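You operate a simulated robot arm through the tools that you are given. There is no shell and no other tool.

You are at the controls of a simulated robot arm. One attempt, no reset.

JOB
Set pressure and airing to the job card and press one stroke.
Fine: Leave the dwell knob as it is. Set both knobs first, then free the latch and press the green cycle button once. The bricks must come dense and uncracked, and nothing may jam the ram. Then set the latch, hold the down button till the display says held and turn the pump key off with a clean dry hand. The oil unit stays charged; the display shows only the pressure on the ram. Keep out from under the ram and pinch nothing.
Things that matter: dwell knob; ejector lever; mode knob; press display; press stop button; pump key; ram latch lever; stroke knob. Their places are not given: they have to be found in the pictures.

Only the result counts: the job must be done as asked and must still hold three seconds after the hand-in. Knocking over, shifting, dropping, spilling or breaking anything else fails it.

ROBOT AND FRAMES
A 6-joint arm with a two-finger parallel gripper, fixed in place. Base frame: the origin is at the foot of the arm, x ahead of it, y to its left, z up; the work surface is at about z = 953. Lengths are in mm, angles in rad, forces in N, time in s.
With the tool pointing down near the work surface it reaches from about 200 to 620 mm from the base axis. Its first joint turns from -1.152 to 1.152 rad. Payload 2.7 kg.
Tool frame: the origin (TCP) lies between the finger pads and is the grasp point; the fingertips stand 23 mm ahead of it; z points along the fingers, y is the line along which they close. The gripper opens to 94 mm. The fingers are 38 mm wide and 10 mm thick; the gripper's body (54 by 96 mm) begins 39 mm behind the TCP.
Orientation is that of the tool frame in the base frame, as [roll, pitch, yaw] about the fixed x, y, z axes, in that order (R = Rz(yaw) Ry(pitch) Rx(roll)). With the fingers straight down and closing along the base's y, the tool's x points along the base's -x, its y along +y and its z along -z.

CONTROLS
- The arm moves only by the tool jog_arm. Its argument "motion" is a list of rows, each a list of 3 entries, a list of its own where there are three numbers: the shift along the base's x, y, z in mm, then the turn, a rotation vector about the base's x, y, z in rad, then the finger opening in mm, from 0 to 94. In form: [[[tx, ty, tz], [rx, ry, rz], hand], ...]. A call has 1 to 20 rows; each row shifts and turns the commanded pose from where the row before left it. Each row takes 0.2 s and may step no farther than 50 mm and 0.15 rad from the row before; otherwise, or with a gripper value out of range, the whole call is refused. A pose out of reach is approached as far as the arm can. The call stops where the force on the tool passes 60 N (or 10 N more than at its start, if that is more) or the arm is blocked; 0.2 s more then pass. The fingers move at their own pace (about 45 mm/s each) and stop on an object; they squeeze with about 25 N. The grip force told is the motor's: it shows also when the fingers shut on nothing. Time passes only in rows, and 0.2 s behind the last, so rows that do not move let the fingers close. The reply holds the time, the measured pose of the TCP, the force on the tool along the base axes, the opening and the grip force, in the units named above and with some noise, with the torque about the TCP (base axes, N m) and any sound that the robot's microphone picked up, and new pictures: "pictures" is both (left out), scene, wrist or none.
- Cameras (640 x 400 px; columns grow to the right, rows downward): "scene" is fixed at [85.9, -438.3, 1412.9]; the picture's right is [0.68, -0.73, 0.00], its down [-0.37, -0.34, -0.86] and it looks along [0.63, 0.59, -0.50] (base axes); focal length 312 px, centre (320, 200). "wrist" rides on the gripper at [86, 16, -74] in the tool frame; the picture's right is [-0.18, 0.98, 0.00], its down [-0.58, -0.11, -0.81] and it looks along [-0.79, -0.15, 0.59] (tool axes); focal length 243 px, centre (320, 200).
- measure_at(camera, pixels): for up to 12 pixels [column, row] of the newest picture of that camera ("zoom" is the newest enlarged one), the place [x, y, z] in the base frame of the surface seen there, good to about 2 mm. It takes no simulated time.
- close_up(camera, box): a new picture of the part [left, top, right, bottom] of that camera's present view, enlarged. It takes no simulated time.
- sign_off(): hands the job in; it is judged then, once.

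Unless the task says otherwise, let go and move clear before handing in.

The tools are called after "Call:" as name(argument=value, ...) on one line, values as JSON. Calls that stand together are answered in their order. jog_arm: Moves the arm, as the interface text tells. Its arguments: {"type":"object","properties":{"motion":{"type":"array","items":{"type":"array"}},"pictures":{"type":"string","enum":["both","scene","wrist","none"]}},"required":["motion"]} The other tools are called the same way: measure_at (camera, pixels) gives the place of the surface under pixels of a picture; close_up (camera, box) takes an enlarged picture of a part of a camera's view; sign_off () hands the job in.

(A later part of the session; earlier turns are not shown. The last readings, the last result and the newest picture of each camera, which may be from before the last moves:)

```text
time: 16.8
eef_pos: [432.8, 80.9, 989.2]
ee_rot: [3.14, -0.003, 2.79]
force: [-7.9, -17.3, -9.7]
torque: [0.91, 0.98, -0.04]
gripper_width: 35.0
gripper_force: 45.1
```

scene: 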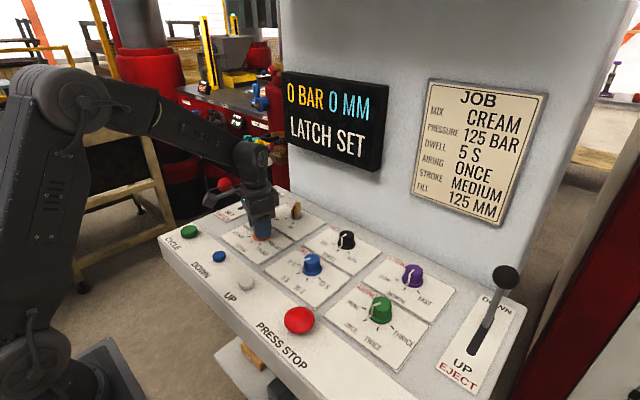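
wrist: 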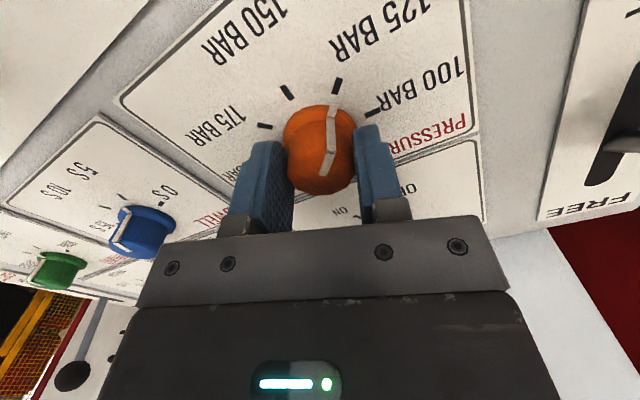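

Pointer now aligns with the 125 BAR tick (338,85). Release and rise to verify.

Call:
jog_arm(motion=[[[0, 0, 0], [0, 0, 0], 40], [[0, 0, 0], [0, 0, 0], 60], [[0, 0, 0], [0, 0, 0], 60], [[0, 0, 20], [0, 0, 0], 60], [[0, 0, 40], [0, 0, 0], 60], [[0, -20, 40], [0, 0, 0.15], 60], [[0, -40, 20], [0, 0, 0.15], 60], [[0, -40, 20], [0, 0, 0.05], 60], [[0, 0, 0], [0, 0, 0], 60]], pictures="both")

Call:
close_up(camera="scene", box=[236, 212, 284, 248])

```text
time: 18.8
eef_pos: [435.0, -22.4, 1128.6]
ee_rot: [3.139, 0.0, -3.139]
force: [0.1, -0.2, -0.8]
torque: [0.03, 0.02, 0.01]
gripper_width: 60.0
gripper_force: 0.1
```

scene: 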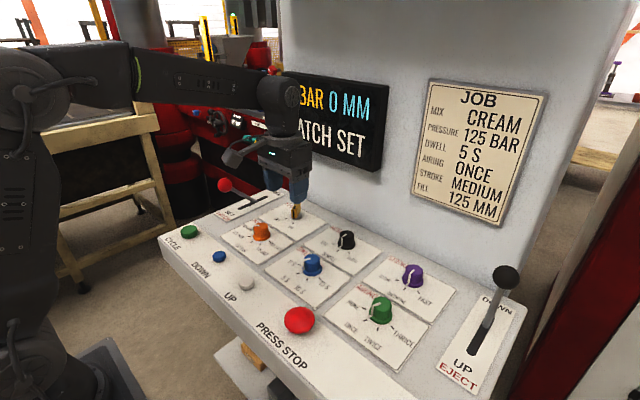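
wrist: 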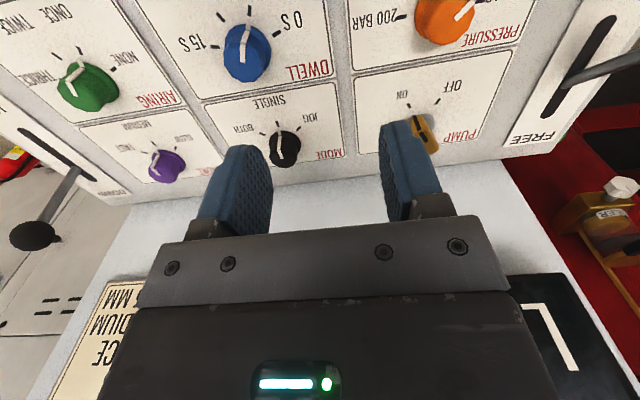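

```text
11.11 times, centred on (260, 230) of scene
```

zoom: 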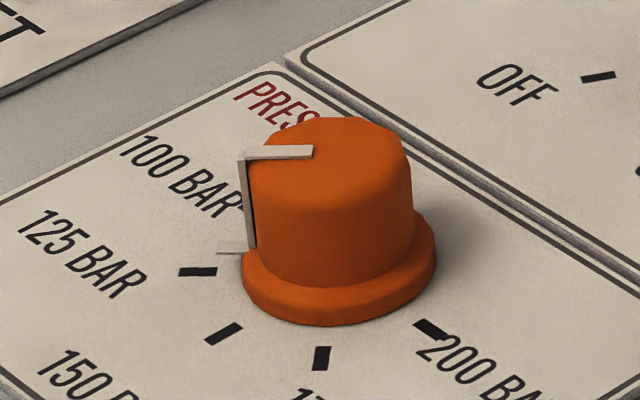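

Call:
measure_at(camera="zoom", pixels=[[310, 153], [280, 154], [250, 155], [246, 200], [232, 250], [190, 271], [213, 271], [251, 235]])

Call:
close_up(camera="scene", box=[320, 220, 380, 260])

Call:
close_up(camera="wrist", box=[240, 80, 340, 170])

```text
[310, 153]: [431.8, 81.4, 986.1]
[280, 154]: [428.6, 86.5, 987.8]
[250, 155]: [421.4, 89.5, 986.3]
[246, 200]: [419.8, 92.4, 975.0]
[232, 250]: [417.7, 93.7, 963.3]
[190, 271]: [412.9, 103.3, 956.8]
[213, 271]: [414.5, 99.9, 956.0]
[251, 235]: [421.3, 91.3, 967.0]
```

```text
10.00 times, centred on (350, 240) of scene
```

zoom: 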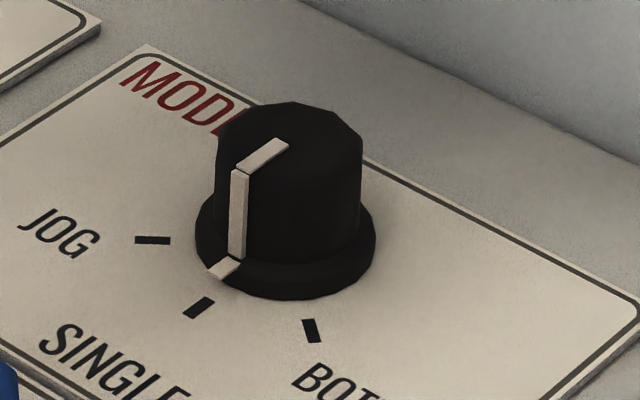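

```text
4.44 times, centred on (290, 125) of wrist
```

zoom: 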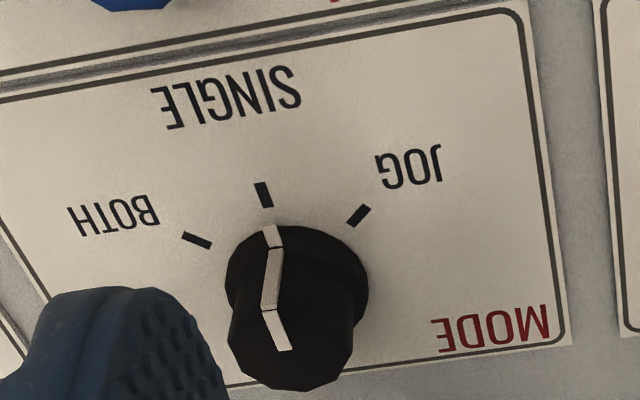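

Pressure is at 125, mode at SINGLE, dwell untouched. Next is the latch lever; I'll measure its rod and slot precisely before pushing it.

Call:
close_up(camera="scene", box=[205, 168, 301, 228])

```text
6.67 times, centred on (253, 198) of scene
```

zoom: 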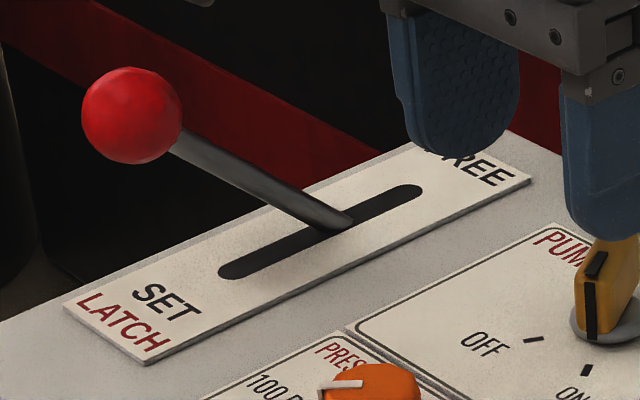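

Call:
measure_at(camera="zoom", pixels=[[130, 115], [132, 75], [132, 158], [88, 115], [178, 120], [190, 148], [240, 177], [290, 200], [335, 222], [222, 272], [415, 190], [345, 215]])

```text
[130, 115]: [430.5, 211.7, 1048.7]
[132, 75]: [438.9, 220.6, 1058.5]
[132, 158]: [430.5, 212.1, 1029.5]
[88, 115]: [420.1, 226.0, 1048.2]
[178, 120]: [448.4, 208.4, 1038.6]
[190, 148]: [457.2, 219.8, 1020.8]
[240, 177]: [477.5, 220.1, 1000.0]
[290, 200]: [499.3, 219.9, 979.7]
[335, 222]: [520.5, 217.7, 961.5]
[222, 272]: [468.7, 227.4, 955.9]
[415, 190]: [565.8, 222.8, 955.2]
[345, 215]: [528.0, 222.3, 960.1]
```

Lever: ball centre ≈ (438,225,1040), r≈19, pivot ≈ (517,225,955), so it swings through ±42°. I'll grip the ball with the tool tilted forward 0.5 rad; first move behind/above it.

Call:
jog_arm(motion=[[[-7.5, 41.2, 0], [0, -0.125, 0], 70], [[-7.5, 41.2, 0], [0, -0.125, 0], 70], [[-7.5, 41.2, 0], [0, -0.125, 0], 70], [[-7.5, 41.2, 0], [0, -0.125, 0], 70], [[-7.5, 41.2, 0], [0, 0, 0], 70], [[-7.5, 41.2, 0], [0, 0, 0], 70], [[0, 0, 0], [0, 0, 0], 70], [[0, 0, 0], [0, 0, 0], 70]], pictures="both")

```text
time: 20.6
eef_pos: [388.5, 232.4, 1127.0]
ee_rot: [3.141, 0.501, -3.141]
force: [-0.8, -0.2, 1.0]
torque: [-0.01, -0.01, 0.01]
gripper_width: 70.2
gripper_force: 0.1
```

scene: 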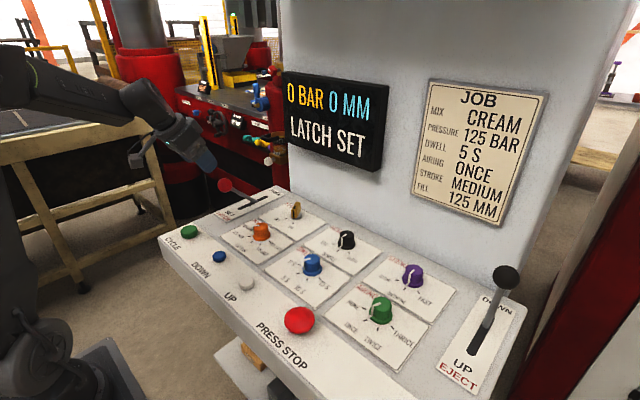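
wrist: 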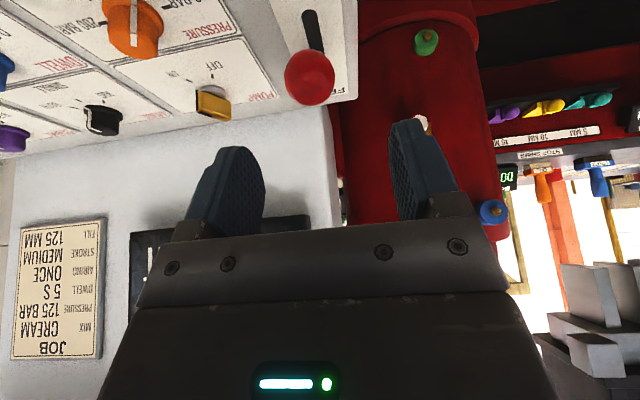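

The ball shows at (309,77) in the wrist view, roughly between the fingers. I'll take another pose reading and measure the ball from here.

Call:
jog_arm(motion=[[[0, 0, 0], [0, 0, 0], 70]], pictures="wrist")

Call:
measure_at(camera="wrist", pixels=[[309, 77], [288, 77], [331, 77], [309, 56], [309, 100], [313, 30], [316, 45]])

Call:
jog_arm(motion=[[[0, 0, 0], [0, 0, 0], 70]], pictures="none")

```text
time: 21.0
eef_pos: [387.5, 232.9, 1127.8]
ee_rot: [3.141, 0.501, -3.14]
force: [-0.1, -0.4, 0.0]
torque: [0.0, -0.02, -0.03]
gripper_width: 70.2
gripper_force: 0.0
```

wrist: 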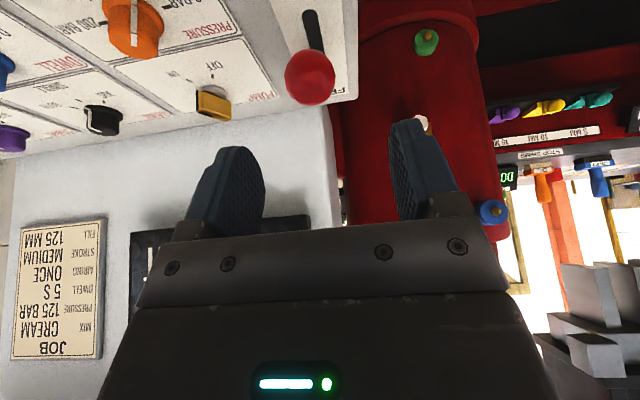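

```text
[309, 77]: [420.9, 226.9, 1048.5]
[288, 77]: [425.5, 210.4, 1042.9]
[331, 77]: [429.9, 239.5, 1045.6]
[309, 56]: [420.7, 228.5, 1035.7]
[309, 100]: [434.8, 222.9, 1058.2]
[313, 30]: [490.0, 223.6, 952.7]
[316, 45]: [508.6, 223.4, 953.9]
```

```text
time: 21.4
eef_pos: [388.8, 232.4, 1128.9]
ee_rot: [3.141, 0.501, -3.14]
force: [-0.6, -0.6, 0.4]
torque: [0.0, 0.0, 0.01]
gripper_width: 70.2
gripper_force: 0.1
```

Pose and picture agree: ball centre ≈ (438,225,1040) while TCP is at (388,232.5,1128). Shift y by −7.5, advance along the tool axis to the ball, and close.

Call:
jog_arm(motion=[[[0, -7.5, 0], [0, 0, 0], 70], [[0, 0, 0], [0, 0, 0], 70], [[12.5, 0, -22], [0, 0, 0], 70], [[12.5, 0, -22], [0, 0, 0], 70], [[12.5, 0, -22], [0, 0, 0], 70], [[12.5, 0, -22], [0, 0, 0], 70], [[0, 0, 0], [0, 0, 0], 70]], pictures="both")

```text
time: 23.0
eef_pos: [441.9, 222.7, 1040.6]
ee_rot: [3.14, 0.501, 3.142]
force: [-0.3, 0.6, 0.1]
torque: [-0.03, -0.03, -0.01]
gripper_width: 70.1
gripper_force: 0.1
```

scene: 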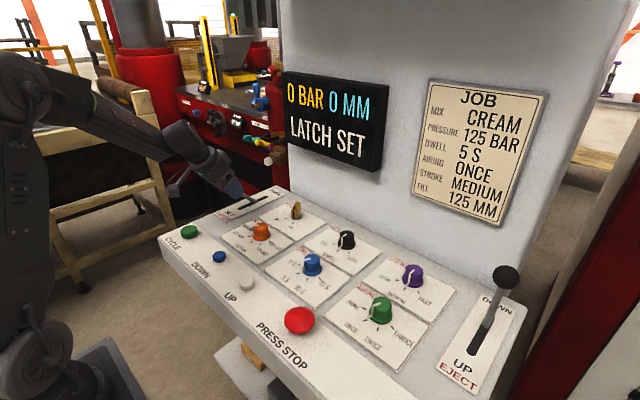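
wrist: 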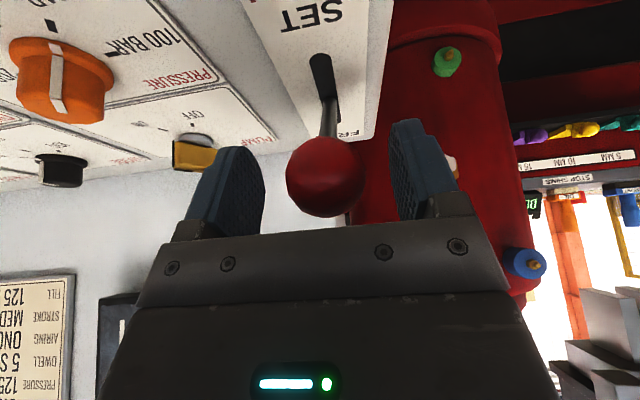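

The ball (325,177) sits about 2 mm to +y of the finger midline, so I'll shift +2.3 in y and close.

Call:
jog_arm(motion=[[[-1, 2.3, 0], [0, 0, 0], 70], [[0, 0, 0], [0, 0, 0], 55], [[0, 0, 0], [0, 0, 0], 42], [[0, 0, 0], [0, 0, 0], 25], [[0, 0, 0], [0, 0, 0], 25], [[0, 0, 0], [0, 0, 0], 25]], pictures="both")

```text
time: 24.4
eef_pos: [439.1, 225.2, 1042.0]
ee_rot: [3.14, 0.503, -3.141]
force: [1.3, 11.4, -3.4]
torque: [0.1, 0.02, 0.06]
gripper_width: 36.8
gripper_force: 45.2
```

scene: 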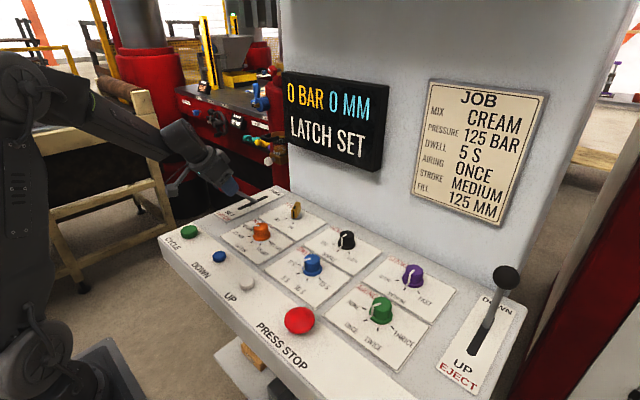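
wrist: 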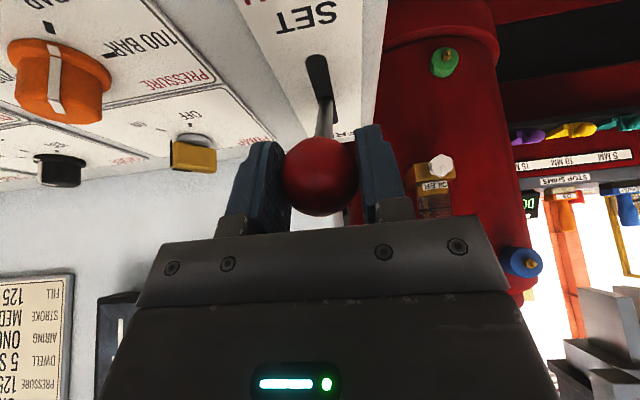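

The ball is held at 36.8 mm. Swing the lever along its arc, first half to the top, checking forces.

Call:
jog_arm(motion=[[[11.1, 0, 9.2], [0, 0, 0], 25], [[12.2, 0, 7.7], [0, 0, 0], 25], [[13, 0, 6.2], [0, 0, 0], 25], [[13.7, 0, 4.4], [0, 0, 0], 25], [[14.1, 0, 2.7], [0, 0, 0], 25], [[14.4, 0, 0.9], [0, 0, 0], 25], [[0, 0, 0], [0, 0, 0], 25]], pictures="both")

```text
time: 26.0
eef_pos: [518.0, 224.3, 1073.9]
ee_rot: [3.14, 0.506, -3.14]
force: [-11.4, 10.0, 24.8]
torque: [-0.03, 1.07, -0.09]
gripper_width: 36.8
gripper_force: 45.1
```

scene: 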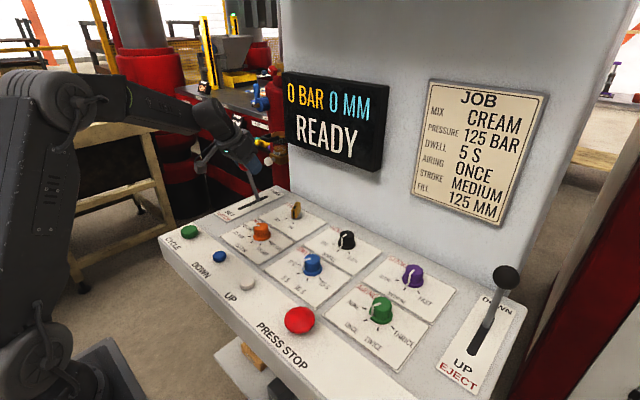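
wrist: 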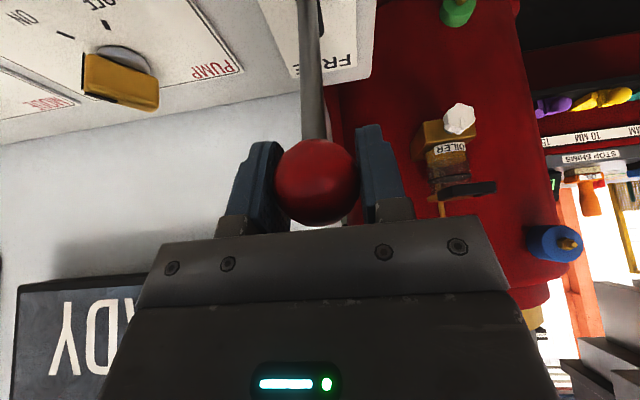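

Display now says READY with the lever upright. There is some upward force (25 N), so I'll raise 2 mm and continue the arc towards FREE.

Call:
jog_arm(motion=[[[0, 0, 2], [0, 0, 0], 25], [[14.4, 0, -0.9], [0, 0, 0], 25], [[14.1, 0, -2.7], [0, 0, 0], 25], [[13.7, 0, -4.4], [0, 0, 0], 25], [[0, 0, 0], [0, 0, 0], 25]], pictures="both")

```text
time: 27.2
eef_pos: [560.1, 225.2, 1069.3]
ee_rot: [3.141, 0.504, -3.141]
force: [-2.2, 3.0, 24.2]
torque: [-0.05, 0.85, -0.07]
gripper_width: 36.8
gripper_force: 44.6
```

scene: 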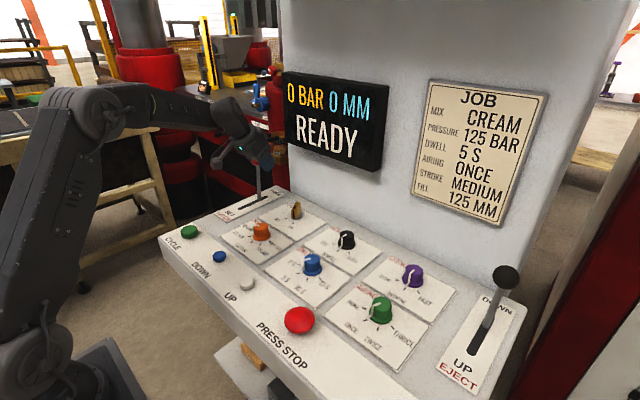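
wrist: 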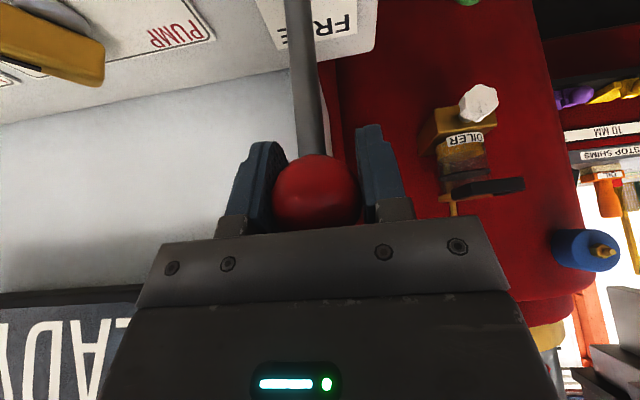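

The ball has crept toward the palm (316,192), meaning the true arc is higher than assumed (pivot lower and farther in +x). I'll inspect the lever in the scene before going on.

Call:
close_up(camera="scene", box=[205, 130, 301, 230])

Call:
measure_at(camera="zoom", pixels=[[337, 360], [338, 320], [337, 300], [335, 280], [334, 345], [260, 370], [400, 310]])

Call:
measure_at(camera="wrist", pixels=[[316, 192], [316, 170], [312, 140], [308, 100], [304, 60], [300, 20]])

```text
4.00 times, centred on (253, 180) of scene
```

zoom: 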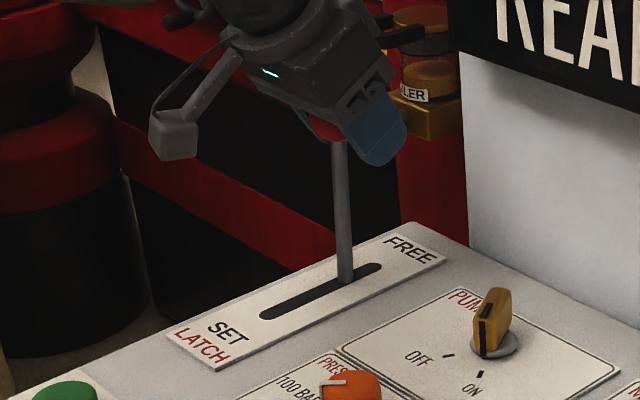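

```text
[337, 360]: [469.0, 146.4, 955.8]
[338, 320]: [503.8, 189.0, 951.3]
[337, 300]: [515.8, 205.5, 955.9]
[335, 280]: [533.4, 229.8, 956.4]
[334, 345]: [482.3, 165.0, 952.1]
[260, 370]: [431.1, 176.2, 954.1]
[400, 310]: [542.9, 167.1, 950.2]
```

```text
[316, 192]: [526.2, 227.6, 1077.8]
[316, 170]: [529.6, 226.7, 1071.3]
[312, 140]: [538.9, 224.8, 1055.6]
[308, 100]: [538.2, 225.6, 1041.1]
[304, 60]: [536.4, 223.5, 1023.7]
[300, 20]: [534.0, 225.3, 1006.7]
```

The rod now leans only ~5° past upright (pivot ≈ (533,225,953)) and the ball slipped in the grip, though the display reads READY. Release, back off and look at where the lever stands.

Call:
jog_arm(motion=[[[0, 0, 0], [0, 0, 0], 45], [[0, 0, 0], [0, 0, 0], 70], [[0, 0, 0], [0, 0, 0], 70], [[-15, 0, 27], [0, 0, 0], 70], [[-20, 0, 36], [0, 0, 0], 70], [[-20, 0, 36], [0, 0, 0], 70], [[0, 0, 0], [0, 0, 0], 70]], pictures="both")

Call:
close_up(camera="scene", box=[205, 130, 301, 230])

```text
time: 28.8
eef_pos: [504.3, 225.4, 1165.7]
ee_rot: [-3.141, 0.501, -3.14]
force: [-0.3, 0.5, -0.5]
torque: [0.01, 0.0, 0.0]
gripper_width: 70.1
gripper_force: 0.1
```

scene: 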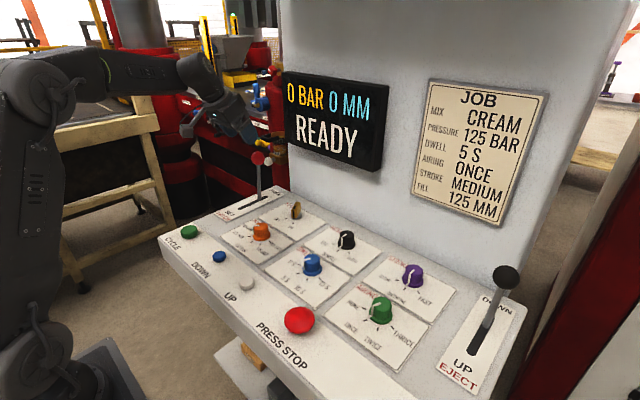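
wrist: 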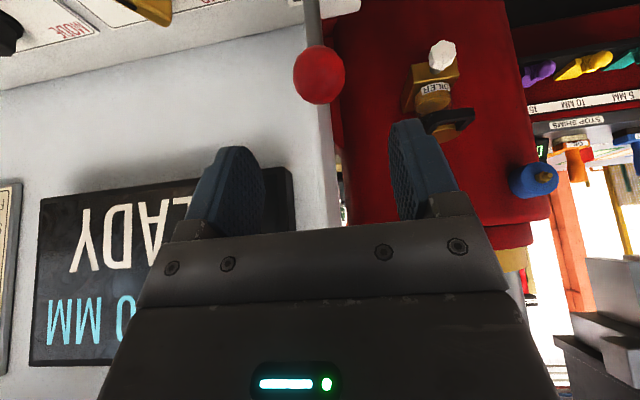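

```text
4.00 times, centred on (253, 180) of scene
```

zoom: 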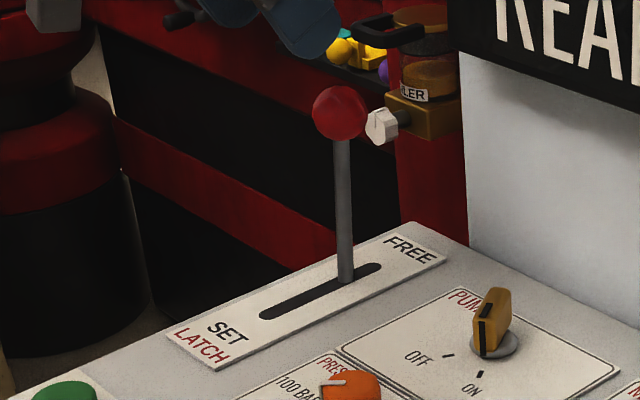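

The lever now stands much like the ejector lever does at its DOWN end. I'll compare the two levers' leans to tell if the latch is at its stop.

Call:
measure_at(camera="scene", pixels=[[258, 158], [290, 210], [507, 278], [505, 268], [507, 288], [498, 300], [494, 310], [489, 322], [491, 316]])

Call:
close_up(camera="scene", box=[238, 145, 278, 210])

Call:
measure_at(camera="zoom", pixels=[[332, 100], [340, 160], [342, 200], [343, 240], [345, 290], [346, 330]])

Call:
close_up(camera="scene", box=[460, 260, 530, 380])

```text
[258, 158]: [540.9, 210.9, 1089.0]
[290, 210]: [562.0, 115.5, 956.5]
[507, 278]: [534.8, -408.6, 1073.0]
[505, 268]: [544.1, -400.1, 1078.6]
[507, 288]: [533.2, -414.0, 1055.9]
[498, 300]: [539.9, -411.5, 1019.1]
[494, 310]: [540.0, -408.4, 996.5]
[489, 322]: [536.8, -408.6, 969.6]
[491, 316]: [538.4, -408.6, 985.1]
```

```text
6.15 times, centred on (258, 178) of scene
```

zoom: 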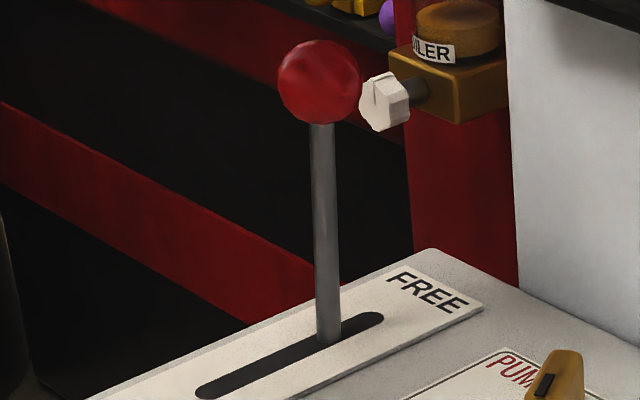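

```text
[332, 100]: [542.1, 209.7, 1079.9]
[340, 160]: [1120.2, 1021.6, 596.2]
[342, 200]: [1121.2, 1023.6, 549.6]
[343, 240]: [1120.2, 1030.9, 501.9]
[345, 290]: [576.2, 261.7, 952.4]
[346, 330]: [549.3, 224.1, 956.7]
```

```text
3.33 times, centred on (495, 320) of scene
```

zoom: 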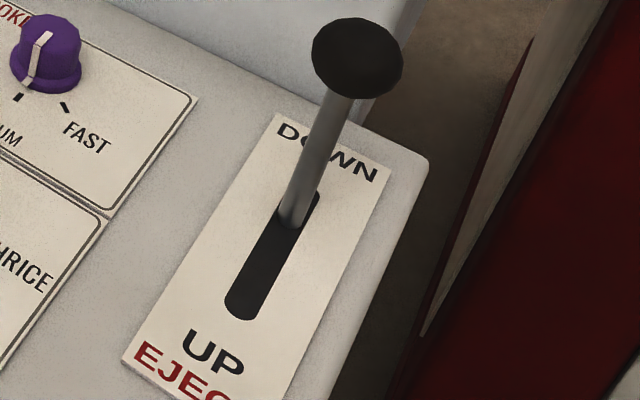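

Both levers lean equally at that end, so the latch is at its FREE stop and the display says READY. Now move with closed fingers, tool upright again, to above the green cycle button at (319,206).

Call:
jog_arm(motion=[[[-37, -4, 0], [0, 0.125, 0], 50], [[-37, -4, 0], [0, 0.125, 0], 30], [[-37, -4, -10], [0, 0.125, 0], 10], [[-37, -4, -20], [0, 0.125, 0], 0], [[-37, -3, -26], [0, 0, 0], 0], [[0, 0, -30], [0, 0, 0], 0], [[0, 0, -30], [0, 0, 0], 0], [[0, 0, 0], [0, 0, 0], 0], [[0, 0, 0], [0, 0, 0], 0]], pictures="both")

Call:
jog_arm(motion=[[[0, 0, 0], [0, 0, 0], 0]], pictures="none")

```text
time: 30.8
eef_pos: [318.5, 201.3, 1048.5]
ee_rot: [3.14, -0.002, -3.139]
force: [-0.2, 0.6, 0.7]
torque: [-0.01, -0.01, 0.02]
gripper_width: 0.0
gripper_force: 25.0
```

scene: 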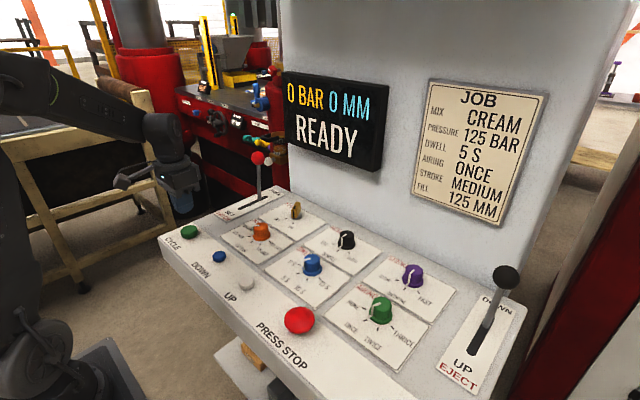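
wrist: 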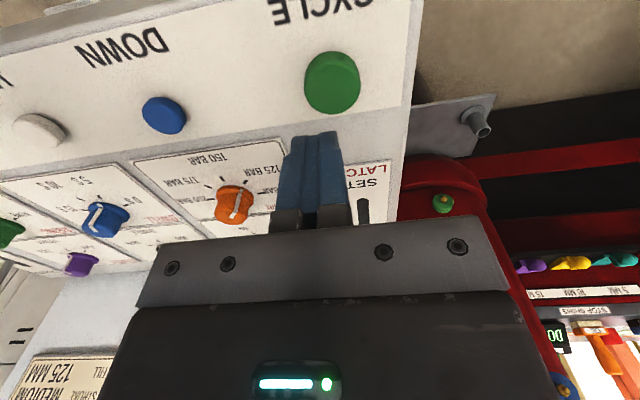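

```text
time: 31.2
eef_pos: [318.9, 201.3, 1049.4]
ee_rot: [3.14, -0.001, -3.139]
force: [0.8, -0.4, -0.7]
torque: [0.0, 0.0, -0.01]
gripper_width: 0.1
gripper_force: 25.0
```

TCP reads (318.7,201.3,1049). I'll measure the button top from the wrist view before pressing.

Call:
measure_at(camera="wrist", pixels=[[332, 75], [310, 78], [355, 72], [330, 55], [334, 95], [165, 112], [152, 112], [180, 112], [165, 100], [165, 124]])

```text
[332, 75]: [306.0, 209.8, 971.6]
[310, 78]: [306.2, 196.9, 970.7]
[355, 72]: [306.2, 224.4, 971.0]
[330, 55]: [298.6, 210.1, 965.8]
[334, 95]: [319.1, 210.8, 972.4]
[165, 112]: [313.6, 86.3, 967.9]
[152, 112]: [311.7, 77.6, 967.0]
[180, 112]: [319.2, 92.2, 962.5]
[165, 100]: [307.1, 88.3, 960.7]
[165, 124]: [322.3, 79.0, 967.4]
```

Button centre ≈ (314,209), top ≈ 972. Align to (315,208) and lower to just above it.

Call:
jog_arm(motion=[[[-3.5, 7, 0], [0, 0, 0], 0], [[0, 0, -25], [0, 0, 0], 0], [[0, 0, -20], [0, 0, 0], 0], [[0, 0, 0], [0, 0, 0], 0], [[0, 0, 0], [0, 0, 0], 0]], pictures="both")

```text
time: 32.4
eef_pos: [315.4, 212.2, 1003.9]
ee_rot: [3.141, -0.001, -3.139]
force: [-0.2, -0.7, 0.0]
torque: [0.03, 0.0, 0.02]
gripper_width: 0.0
gripper_force: 24.6
```

scene: 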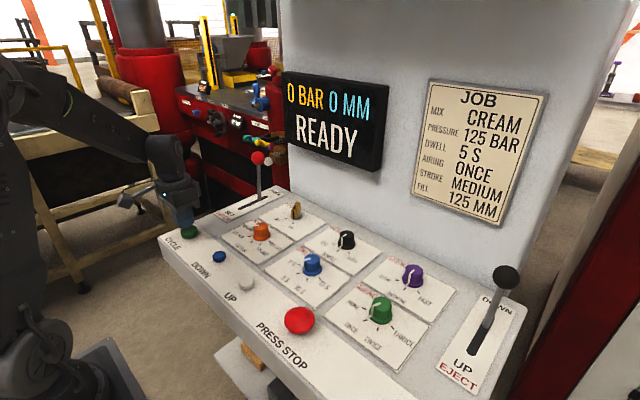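
wrist: 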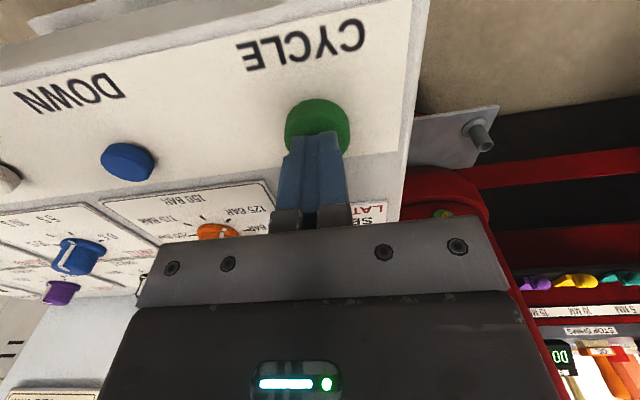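

Before pressing, I'll take one more unobstructed look at the press bench to be sure nothing lies in the ram's way.

Call:
close_up(camera="scene", box=[175, 10, 290, 85])

Call:
close_up(camera="scene", box=[175, 70, 290, 160])

Call:
close_up(camera="wrist", box=[480, 230, 640, 400])

```text
5.33 times, centred on (232, 48) of scene
```

zoom: 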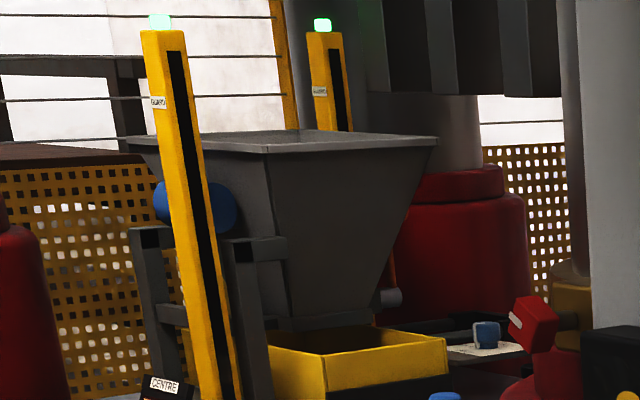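

```text
4.44 times, centred on (232, 115) of scene
```

zoom: 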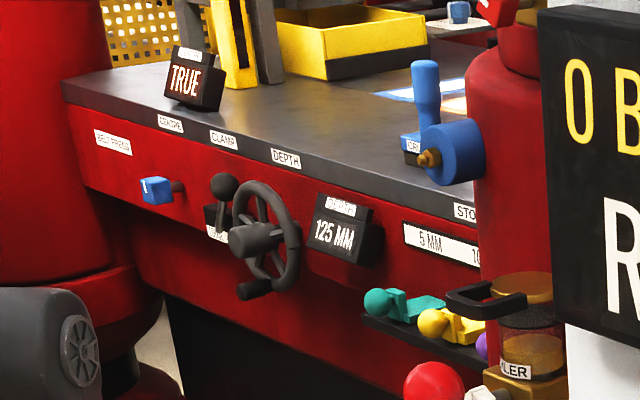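

```text
2.35 times, centred on (560, 315) of wrist
```

zoom: 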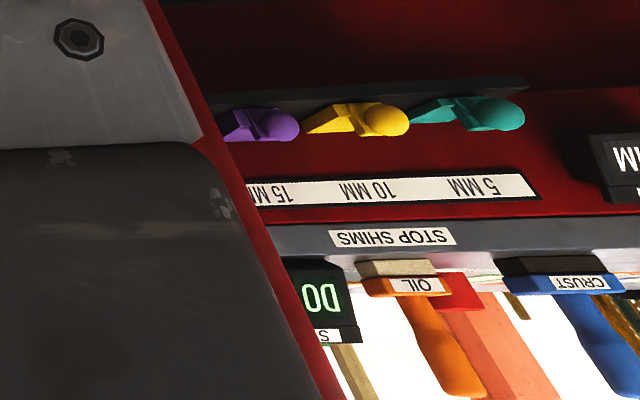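

Guard lights are green, CENTRE reads TRUE, and nothing lies under the ram. Press the cycle button once in small steps, then lift.

Call:
jog_arm(motion=[[[0, -3, -4], [0, 0, 0], 0], [[0, 0, -3], [0, 0, 0], 0], [[0, 0, -2], [0, 0, 0], 0], [[0, 0, -2], [0, 0, 0], 0], [[0, 0, -2], [0, 0, 0], 0]], pictures="scene")

```text
time: 33.6
eef_pos: [316.3, 208.3, 992.2]
ee_rot: [3.14, -0.003, -3.14]
force: [0.4, 0.6, 0.7]
torque: [0.04, 0.04, 0.01]
gripper_width: 0.0
gripper_force: 25.0
```

scene: 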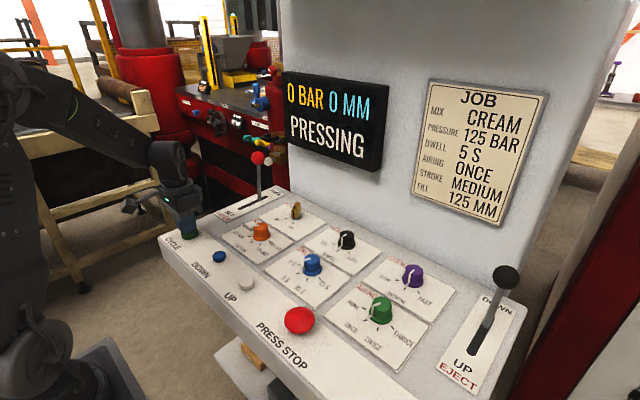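

The display says PRESSING, so the press registered. Lift straight off and wait, watching the display.

Call:
jog_arm(motion=[[[0, 0, 25], [0, 0, 0], 0], [[0, 0, 40], [0, 0, 0], 0], [[0, 0, 30], [0, 0, 0], 0], [[0, 0, 0], [0, 0, 0], 0], [[0, 0, 0], [0, 0, 0], 0], [[0, 0, 0], [0, 0, 0], 0], [[0, 0, 0], [0, 0, 0], 0], [[0, 0, 0], [0, 0, 0], 0]], pictures="scene")

```text
time: 35.4
eef_pos: [315.1, 209.6, 1085.4]
ee_rot: [3.138, 0.0, -3.14]
force: [0.1, -0.7, 1.0]
torque: [-0.02, -0.01, 0.01]
gripper_width: 0.0
gripper_force: 24.6
```

scene: 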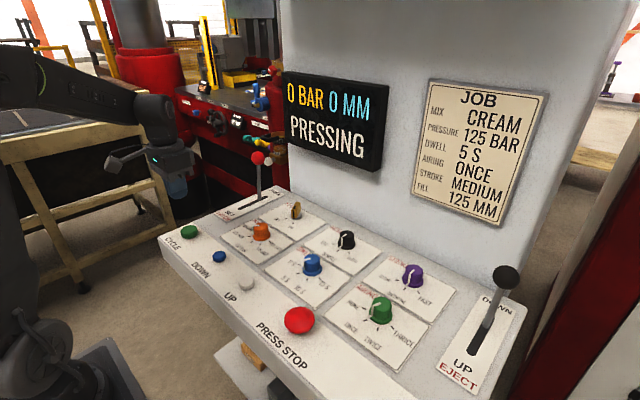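

Ram stroke is under way; the ram is descending in the background. Meanwhile I'll prepare the hand behind the latch ball (not touching) with tilt and open fingers.

Call:
jog_arm(motion=[[[0, 3, 40], [0, 0, 0], 70], [[35, 3, 40], [0, -0.125, 0], 70], [[35, 3, 0], [0, -0.125, 0], 70], [[35, 3, 0], [0, -0.125, 0], 70], [[35, 3, 0], [0, -0.125, 0], 70], [[35, 0, 0], [0, 0, 0], 70], [[0, 0, 0], [0, 0, 0], 70], [[0, 0, 0], [0, 0, 0], 70], [[0, 0, 0], [0, 0, 0], 70], [[0, 0, 0], [0, 0, 0], 70], [[0, 0, 0], [0, 0, 0], 70], [[0, 0, 0], [0, 0, 0], 70]], pictures="both")

```text
refused: row 2 steps farther than a row can; nothing moved
```

Call:
jog_arm(motion=[[[0, 3, 40], [0, 0, 0], 70], [[25, 3, 40], [0, -0.125, 0], 70], [[35, 3, 0], [0, -0.125, 0], 70], [[35, 3, 0], [0, -0.125, 0], 70], [[35, 3, 0], [0, -0.125, 0], 70], [[35, 0, 0], [0, 0, 0], 70], [[10, 0, 0], [0, 0, 0], 70], [[0, 0, 0], [0, 0, 0], 70], [[0, 0, 0], [0, 0, 0], 70], [[0, 0, 0], [0, 0, 0], 70], [[0, 0, 0], [0, 0, 0], 70], [[0, 0, 0], [0, 0, 0], 70]], pictures="both")

```text
time: 38.0
eef_pos: [490.9, 222.7, 1166.1]
ee_rot: [-3.141, 0.5, -3.139]
force: [-0.9, 0.2, 0.1]
torque: [0.0, 0.01, 0.04]
gripper_width: 69.9
gripper_force: 0.1
```

scene: 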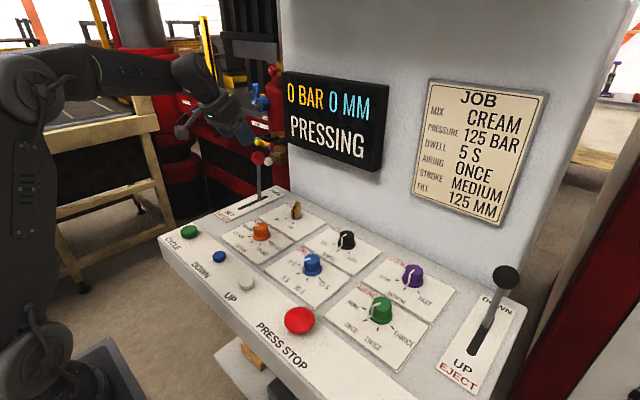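
wrist: 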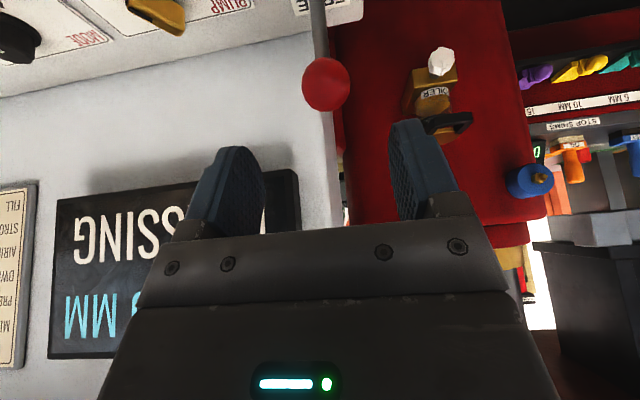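

The ram (dark block at the top behind the gripper) is coming down and display still says PRESSING. Wait and keep watching.

Call:
jog_arm(motion=[[[0, 0, 0], [0, 0, 0], 70], [[0, 0, 0], [0, 0, 0], 70], [[0, 0, 0], [0, 0, 0], 70], [[0, 0, 0], [0, 0, 0], 70], [[0, 0, 0], [0, 0, 0], 70], [[0, 0, 0], [0, 0, 0], 70], [[0, 0, 0], [0, 0, 0], 70], [[0, 0, 0], [0, 0, 0], 70], [[0, 0, 0], [0, 0, 0], 70], [[0, 0, 0], [0, 0, 0], 70]], pictures="scene")

Call:
jog_arm(motion=[[[0, 0, 0], [0, 0, 0], 70], [[0, 0, 0], [0, 0, 0], 70], [[0, 0, 0], [0, 0, 0], 70], [[0, 0, 0], [0, 0, 0], 70], [[0, 0, 0], [0, 0, 0], 70], [[0, 0, 0], [0, 0, 0], 70], [[0, 0, 0], [0, 0, 0], 70], [[0, 0, 0], [0, 0, 0], 70], [[0, 0, 0], [0, 0, 0], 70], [[0, 0, 0], [0, 0, 0], 70]], pictures="scene")

```text
time: 40.2
eef_pos: [490.5, 222.5, 1165.8]
ee_rot: [3.14, 0.501, -3.139]
force: [-1.0, 0.2, 0.1]
torque: [-0.01, 0.0, 0.0]
gripper_width: 69.7
gripper_force: 0.2
```

scene: 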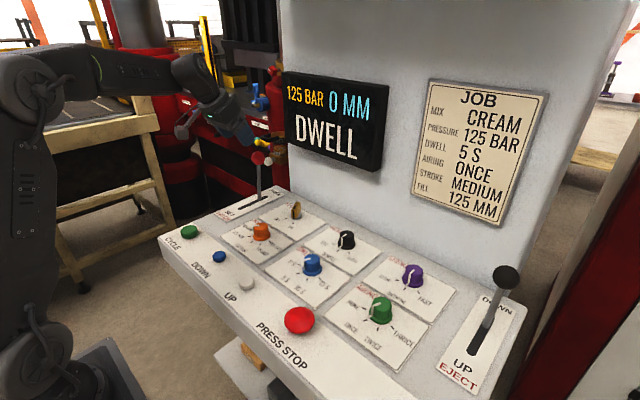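

```text
time: 42.4
eef_pos: [491.2, 223.1, 1166.8]
ee_rot: [-3.142, 0.502, -3.14]
force: [-0.3, 0.3, 0.2]
torque: [0.0, -0.03, 0.02]
gripper_width: 69.8
gripper_force: 0.0
```

scene: 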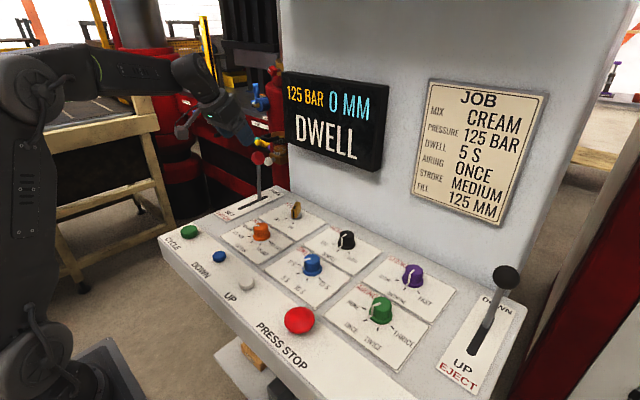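

The display shows 125 BAR, DWELL – pressure is right. Keep waiting for the stroke to end.

Call:
jog_arm(motion=[[[0, 0, 0], [0, 0, 0], 70], [[0, 0, 0], [0, 0, 0], 70], [[0, 0, 0], [0, 0, 0], 70], [[0, 0, 0], [0, 0, 0], 70], [[0, 0, 0], [0, 0, 0], 70], [[0, 0, 0], [0, 0, 0], 70], [[0, 0, 0], [0, 0, 0], 70], [[0, 0, 0], [0, 0, 0], 70], [[0, 0, 0], [0, 0, 0], 70], [[0, 0, 0], [0, 0, 0], 70], [[0, 0, 0], [0, 0, 0], 70], [[0, 0, 0], [0, 0, 0], 70]], pictures="scene")

Call:
jog_arm(motion=[[[0, 0, 0], [0, 0, 0], 70], [[0, 0, 0], [0, 0, 0], 70], [[0, 0, 0], [0, 0, 0], 70], [[0, 0, 0], [0, 0, 0], 70], [[0, 0, 0], [0, 0, 0], 70], [[0, 0, 0], [0, 0, 0], 70], [[0, 0, 0], [0, 0, 0], 70], [[0, 0, 0], [0, 0, 0], 70], [[0, 0, 0], [0, 0, 0], 70], [[0, 0, 0], [0, 0, 0], 70], [[0, 0, 0], [0, 0, 0], 70], [[0, 0, 0], [0, 0, 0], 70]], pictures="scene")

Call:
jog_arm(motion=[[[0, 0, 0], [0, 0, 0], 70], [[0, 0, 0], [0, 0, 0], 70], [[0, 0, 0], [0, 0, 0], 70], [[0, 0, 0], [0, 0, 0], 70], [[0, 0, 0], [0, 0, 0], 70], [[0, 0, 0], [0, 0, 0], 70], [[0, 0, 0], [0, 0, 0], 70], [[0, 0, 0], [0, 0, 0], 70], [[0, 0, 0], [0, 0, 0], 70], [[0, 0, 0], [0, 0, 0], 70], [[0, 0, 0], [0, 0, 0], 70], [[0, 0, 0], [0, 0, 0], 70]], pictures="scene")

```text
time: 45.0
eef_pos: [491.0, 221.2, 1166.2]
ee_rot: [-3.141, 0.501, -3.141]
force: [-0.1, -0.3, 0.3]
torque: [0.01, 0.0, -0.02]
gripper_width: 70.1
gripper_force: 0.2
```

scene: 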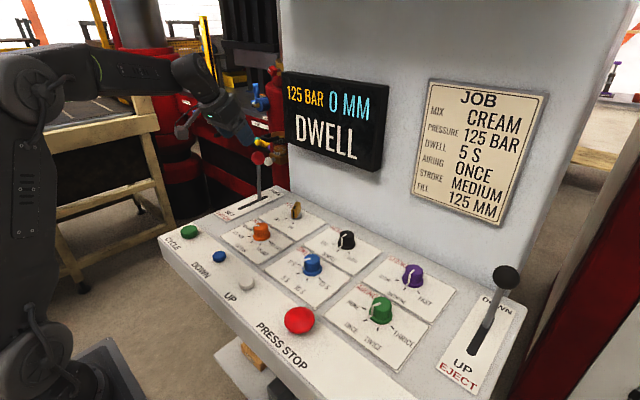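

```text
time: 47.6
eef_pos: [491.4, 223.1, 1166.2]
ee_rot: [-3.141, 0.501, -3.138]
force: [0.8, 0.3, 0.1]
torque: [-0.01, -0.03, 0.01]
gripper_width: 69.8
gripper_force: 0.0
```

scene: 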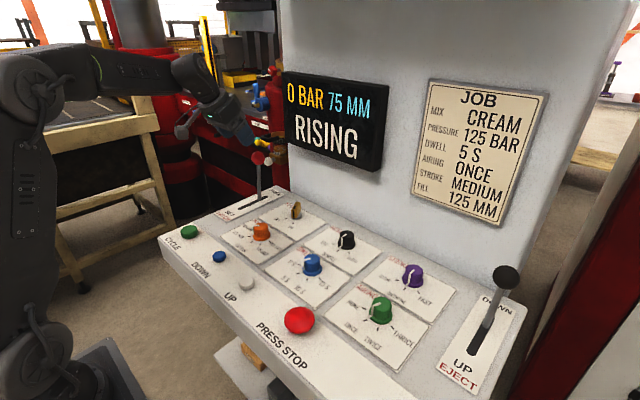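

```text
time: 50.2
eef_pos: [490.4, 222.1, 1166.9]
ee_rot: [3.141, 0.5, -3.14]
force: [-0.3, -0.6, -0.2]
torque: [0.01, -0.04, -0.01]
gripper_width: 69.9
gripper_force: 0.0
```

scene: 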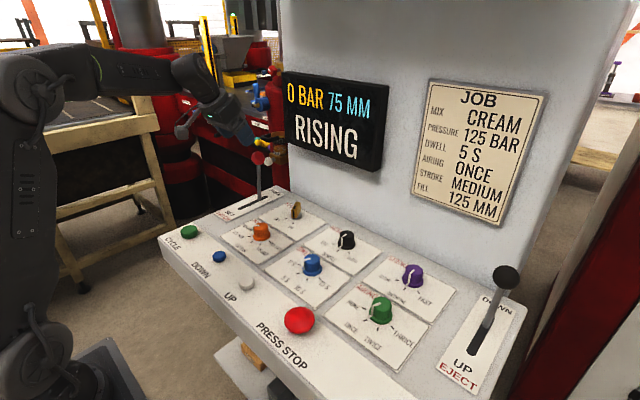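

Display reads 0 BAR 75 MM, RISING. Wait until the ram is fully up.

Call:
jog_arm(motion=[[[0, 0, 0], [0, 0, 0], 70], [[0, 0, 0], [0, 0, 0], 70], [[0, 0, 0], [0, 0, 0], 70], [[0, 0, 0], [0, 0, 0], 70], [[0, 0, 0], [0, 0, 0], 70], [[0, 0, 0], [0, 0, 0], 70], [[0, 0, 0], [0, 0, 0], 70], [[0, 0, 0], [0, 0, 0], 70], [[0, 0, 0], [0, 0, 0], 70], [[0, 0, 0], [0, 0, 0], 70]], pictures="scene")

Call:
jog_arm(motion=[[[0, 0, 0], [0, 0, 0], 70], [[0, 0, 0], [0, 0, 0], 70], [[0, 0, 0], [0, 0, 0], 70], [[0, 0, 0], [0, 0, 0], 70], [[0, 0, 0], [0, 0, 0], 70], [[0, 0, 0], [0, 0, 0], 70], [[0, 0, 0], [0, 0, 0], 70], [[0, 0, 0], [0, 0, 0], 70], [[0, 0, 0], [0, 0, 0], 70], [[0, 0, 0], [0, 0, 0], 70]], pictures="both")

```text
time: 52.4
eef_pos: [491.2, 222.4, 1167.0]
ee_rot: [3.141, 0.499, -3.14]
force: [0.2, 0.1, -0.4]
torque: [0.01, 0.02, 0.01]
gripper_width: 69.9
gripper_force: 0.0
```

scene: 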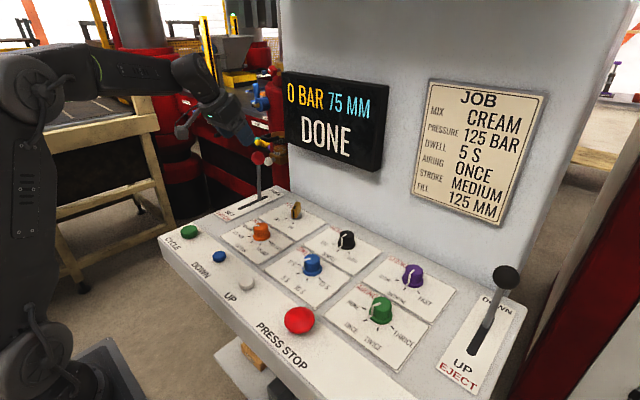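

```text
time: 54.6
eef_pos: [489.6, 223.7, 1164.7]
ee_rot: [3.14, 0.501, -3.14]
force: [1.2, 0.1, 1.0]
torque: [0.05, 0.0, -0.01]
gripper_width: 70.0
gripper_force: 0.0
```

scene: 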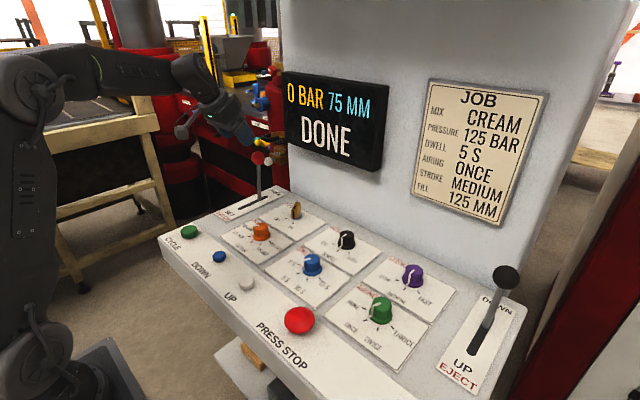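
wrist: 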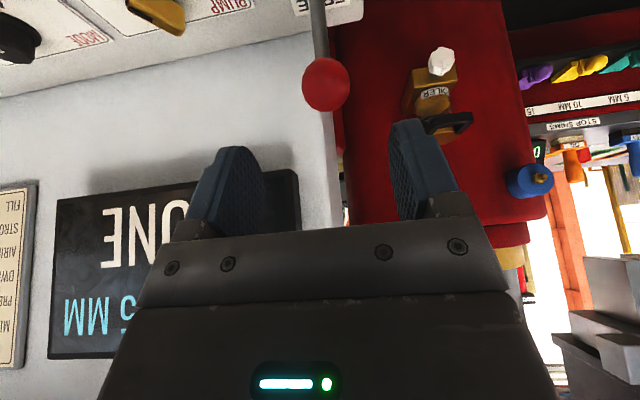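

Display says DONE. Now set the latch: refined geometry gives ball at ≈(551,225,1077), pivot ≈(531,950), R≈129. I'll reduce tilt to 0.2 rad and come in above the ball.

Call:
jog_arm(motion=[[[15, 1, 0], [0, 0.1, 0], 70], [[15, 1, 0], [0, 0.1, 0], 70], [[14, 0.5, -5], [0, 0.1, 0], 70], [[0, 0, -6], [0, 0, 0], 70], [[0, 0, 0], [0, 0, 0], 70], [[0, 0, 0], [0, 0, 0], 70]], pictures="both")

Call:
jog_arm(motion=[[[0, 0, 0], [0, 0, 0], 70]], pictures="none")

```text
time: 56.0
eef_pos: [533.9, 226.2, 1156.2]
ee_rot: [3.14, 0.201, -3.14]
force: [0.7, 0.3, 0.8]
torque: [-0.04, -0.01, 0.0]
gripper_width: 69.9
gripper_force: 0.1
```

scene: 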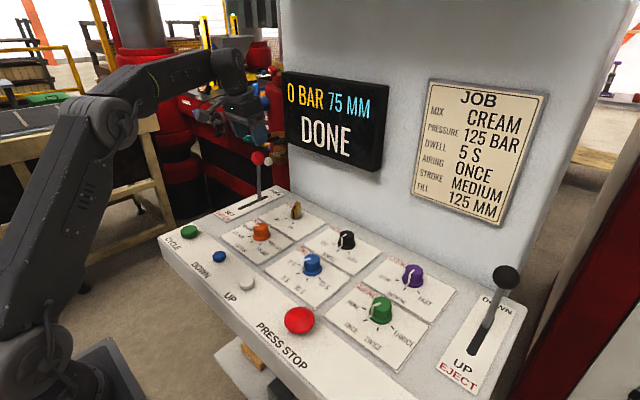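
wrist: 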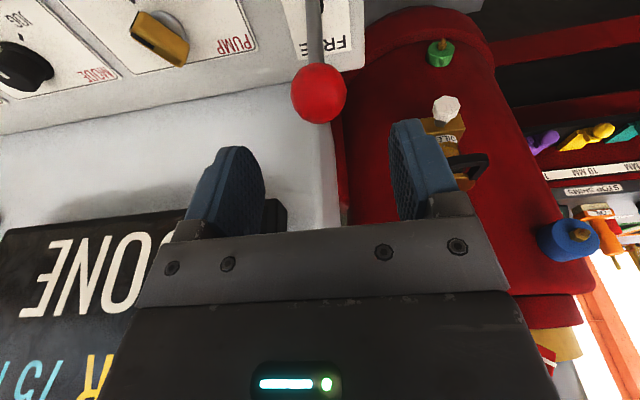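

```text
time: 56.4
eef_pos: [534.4, 225.7, 1156.0]
ee_rot: [3.14, 0.201, -3.139]
force: [0.5, 0.2, 0.0]
torque: [0.03, 0.0, -0.01]
gripper_width: 70.1
gripper_force: 0.1
```

Predicted ball pixel (318,91) matches the picture (319,93). Go down onto the ball and close.

Call:
jog_arm(motion=[[[4.2, -0.3, -20], [0, 0, 0], 70], [[4.2, 0, -20], [0, 0, 0], 70], [[4.2, 0, -20], [0, 0, 0], 70], [[4.1, 0, -19], [0, 0, 0], 70], [[0, 0, 0], [0, 0, 0], 70], [[0, 0, 0], [0, 0, 0], 70]], pictures="wrist")

```text
time: 57.8
eef_pos: [550.9, 225.1, 1074.5]
ee_rot: [3.14, 0.201, -3.139]
force: [0.3, 0.2, 0.0]
torque: [-0.01, -0.02, 0.01]
gripper_width: 69.8
gripper_force: 0.1
```

wrist: 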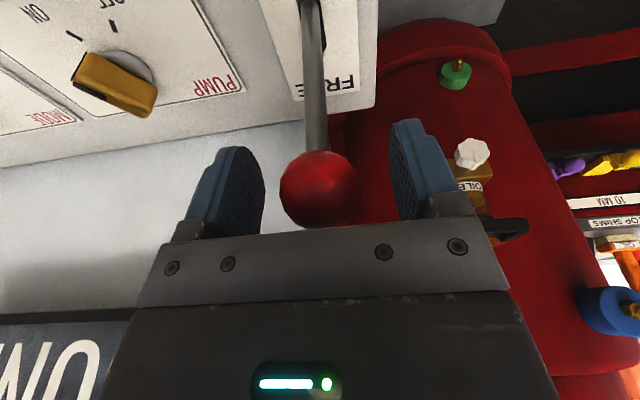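

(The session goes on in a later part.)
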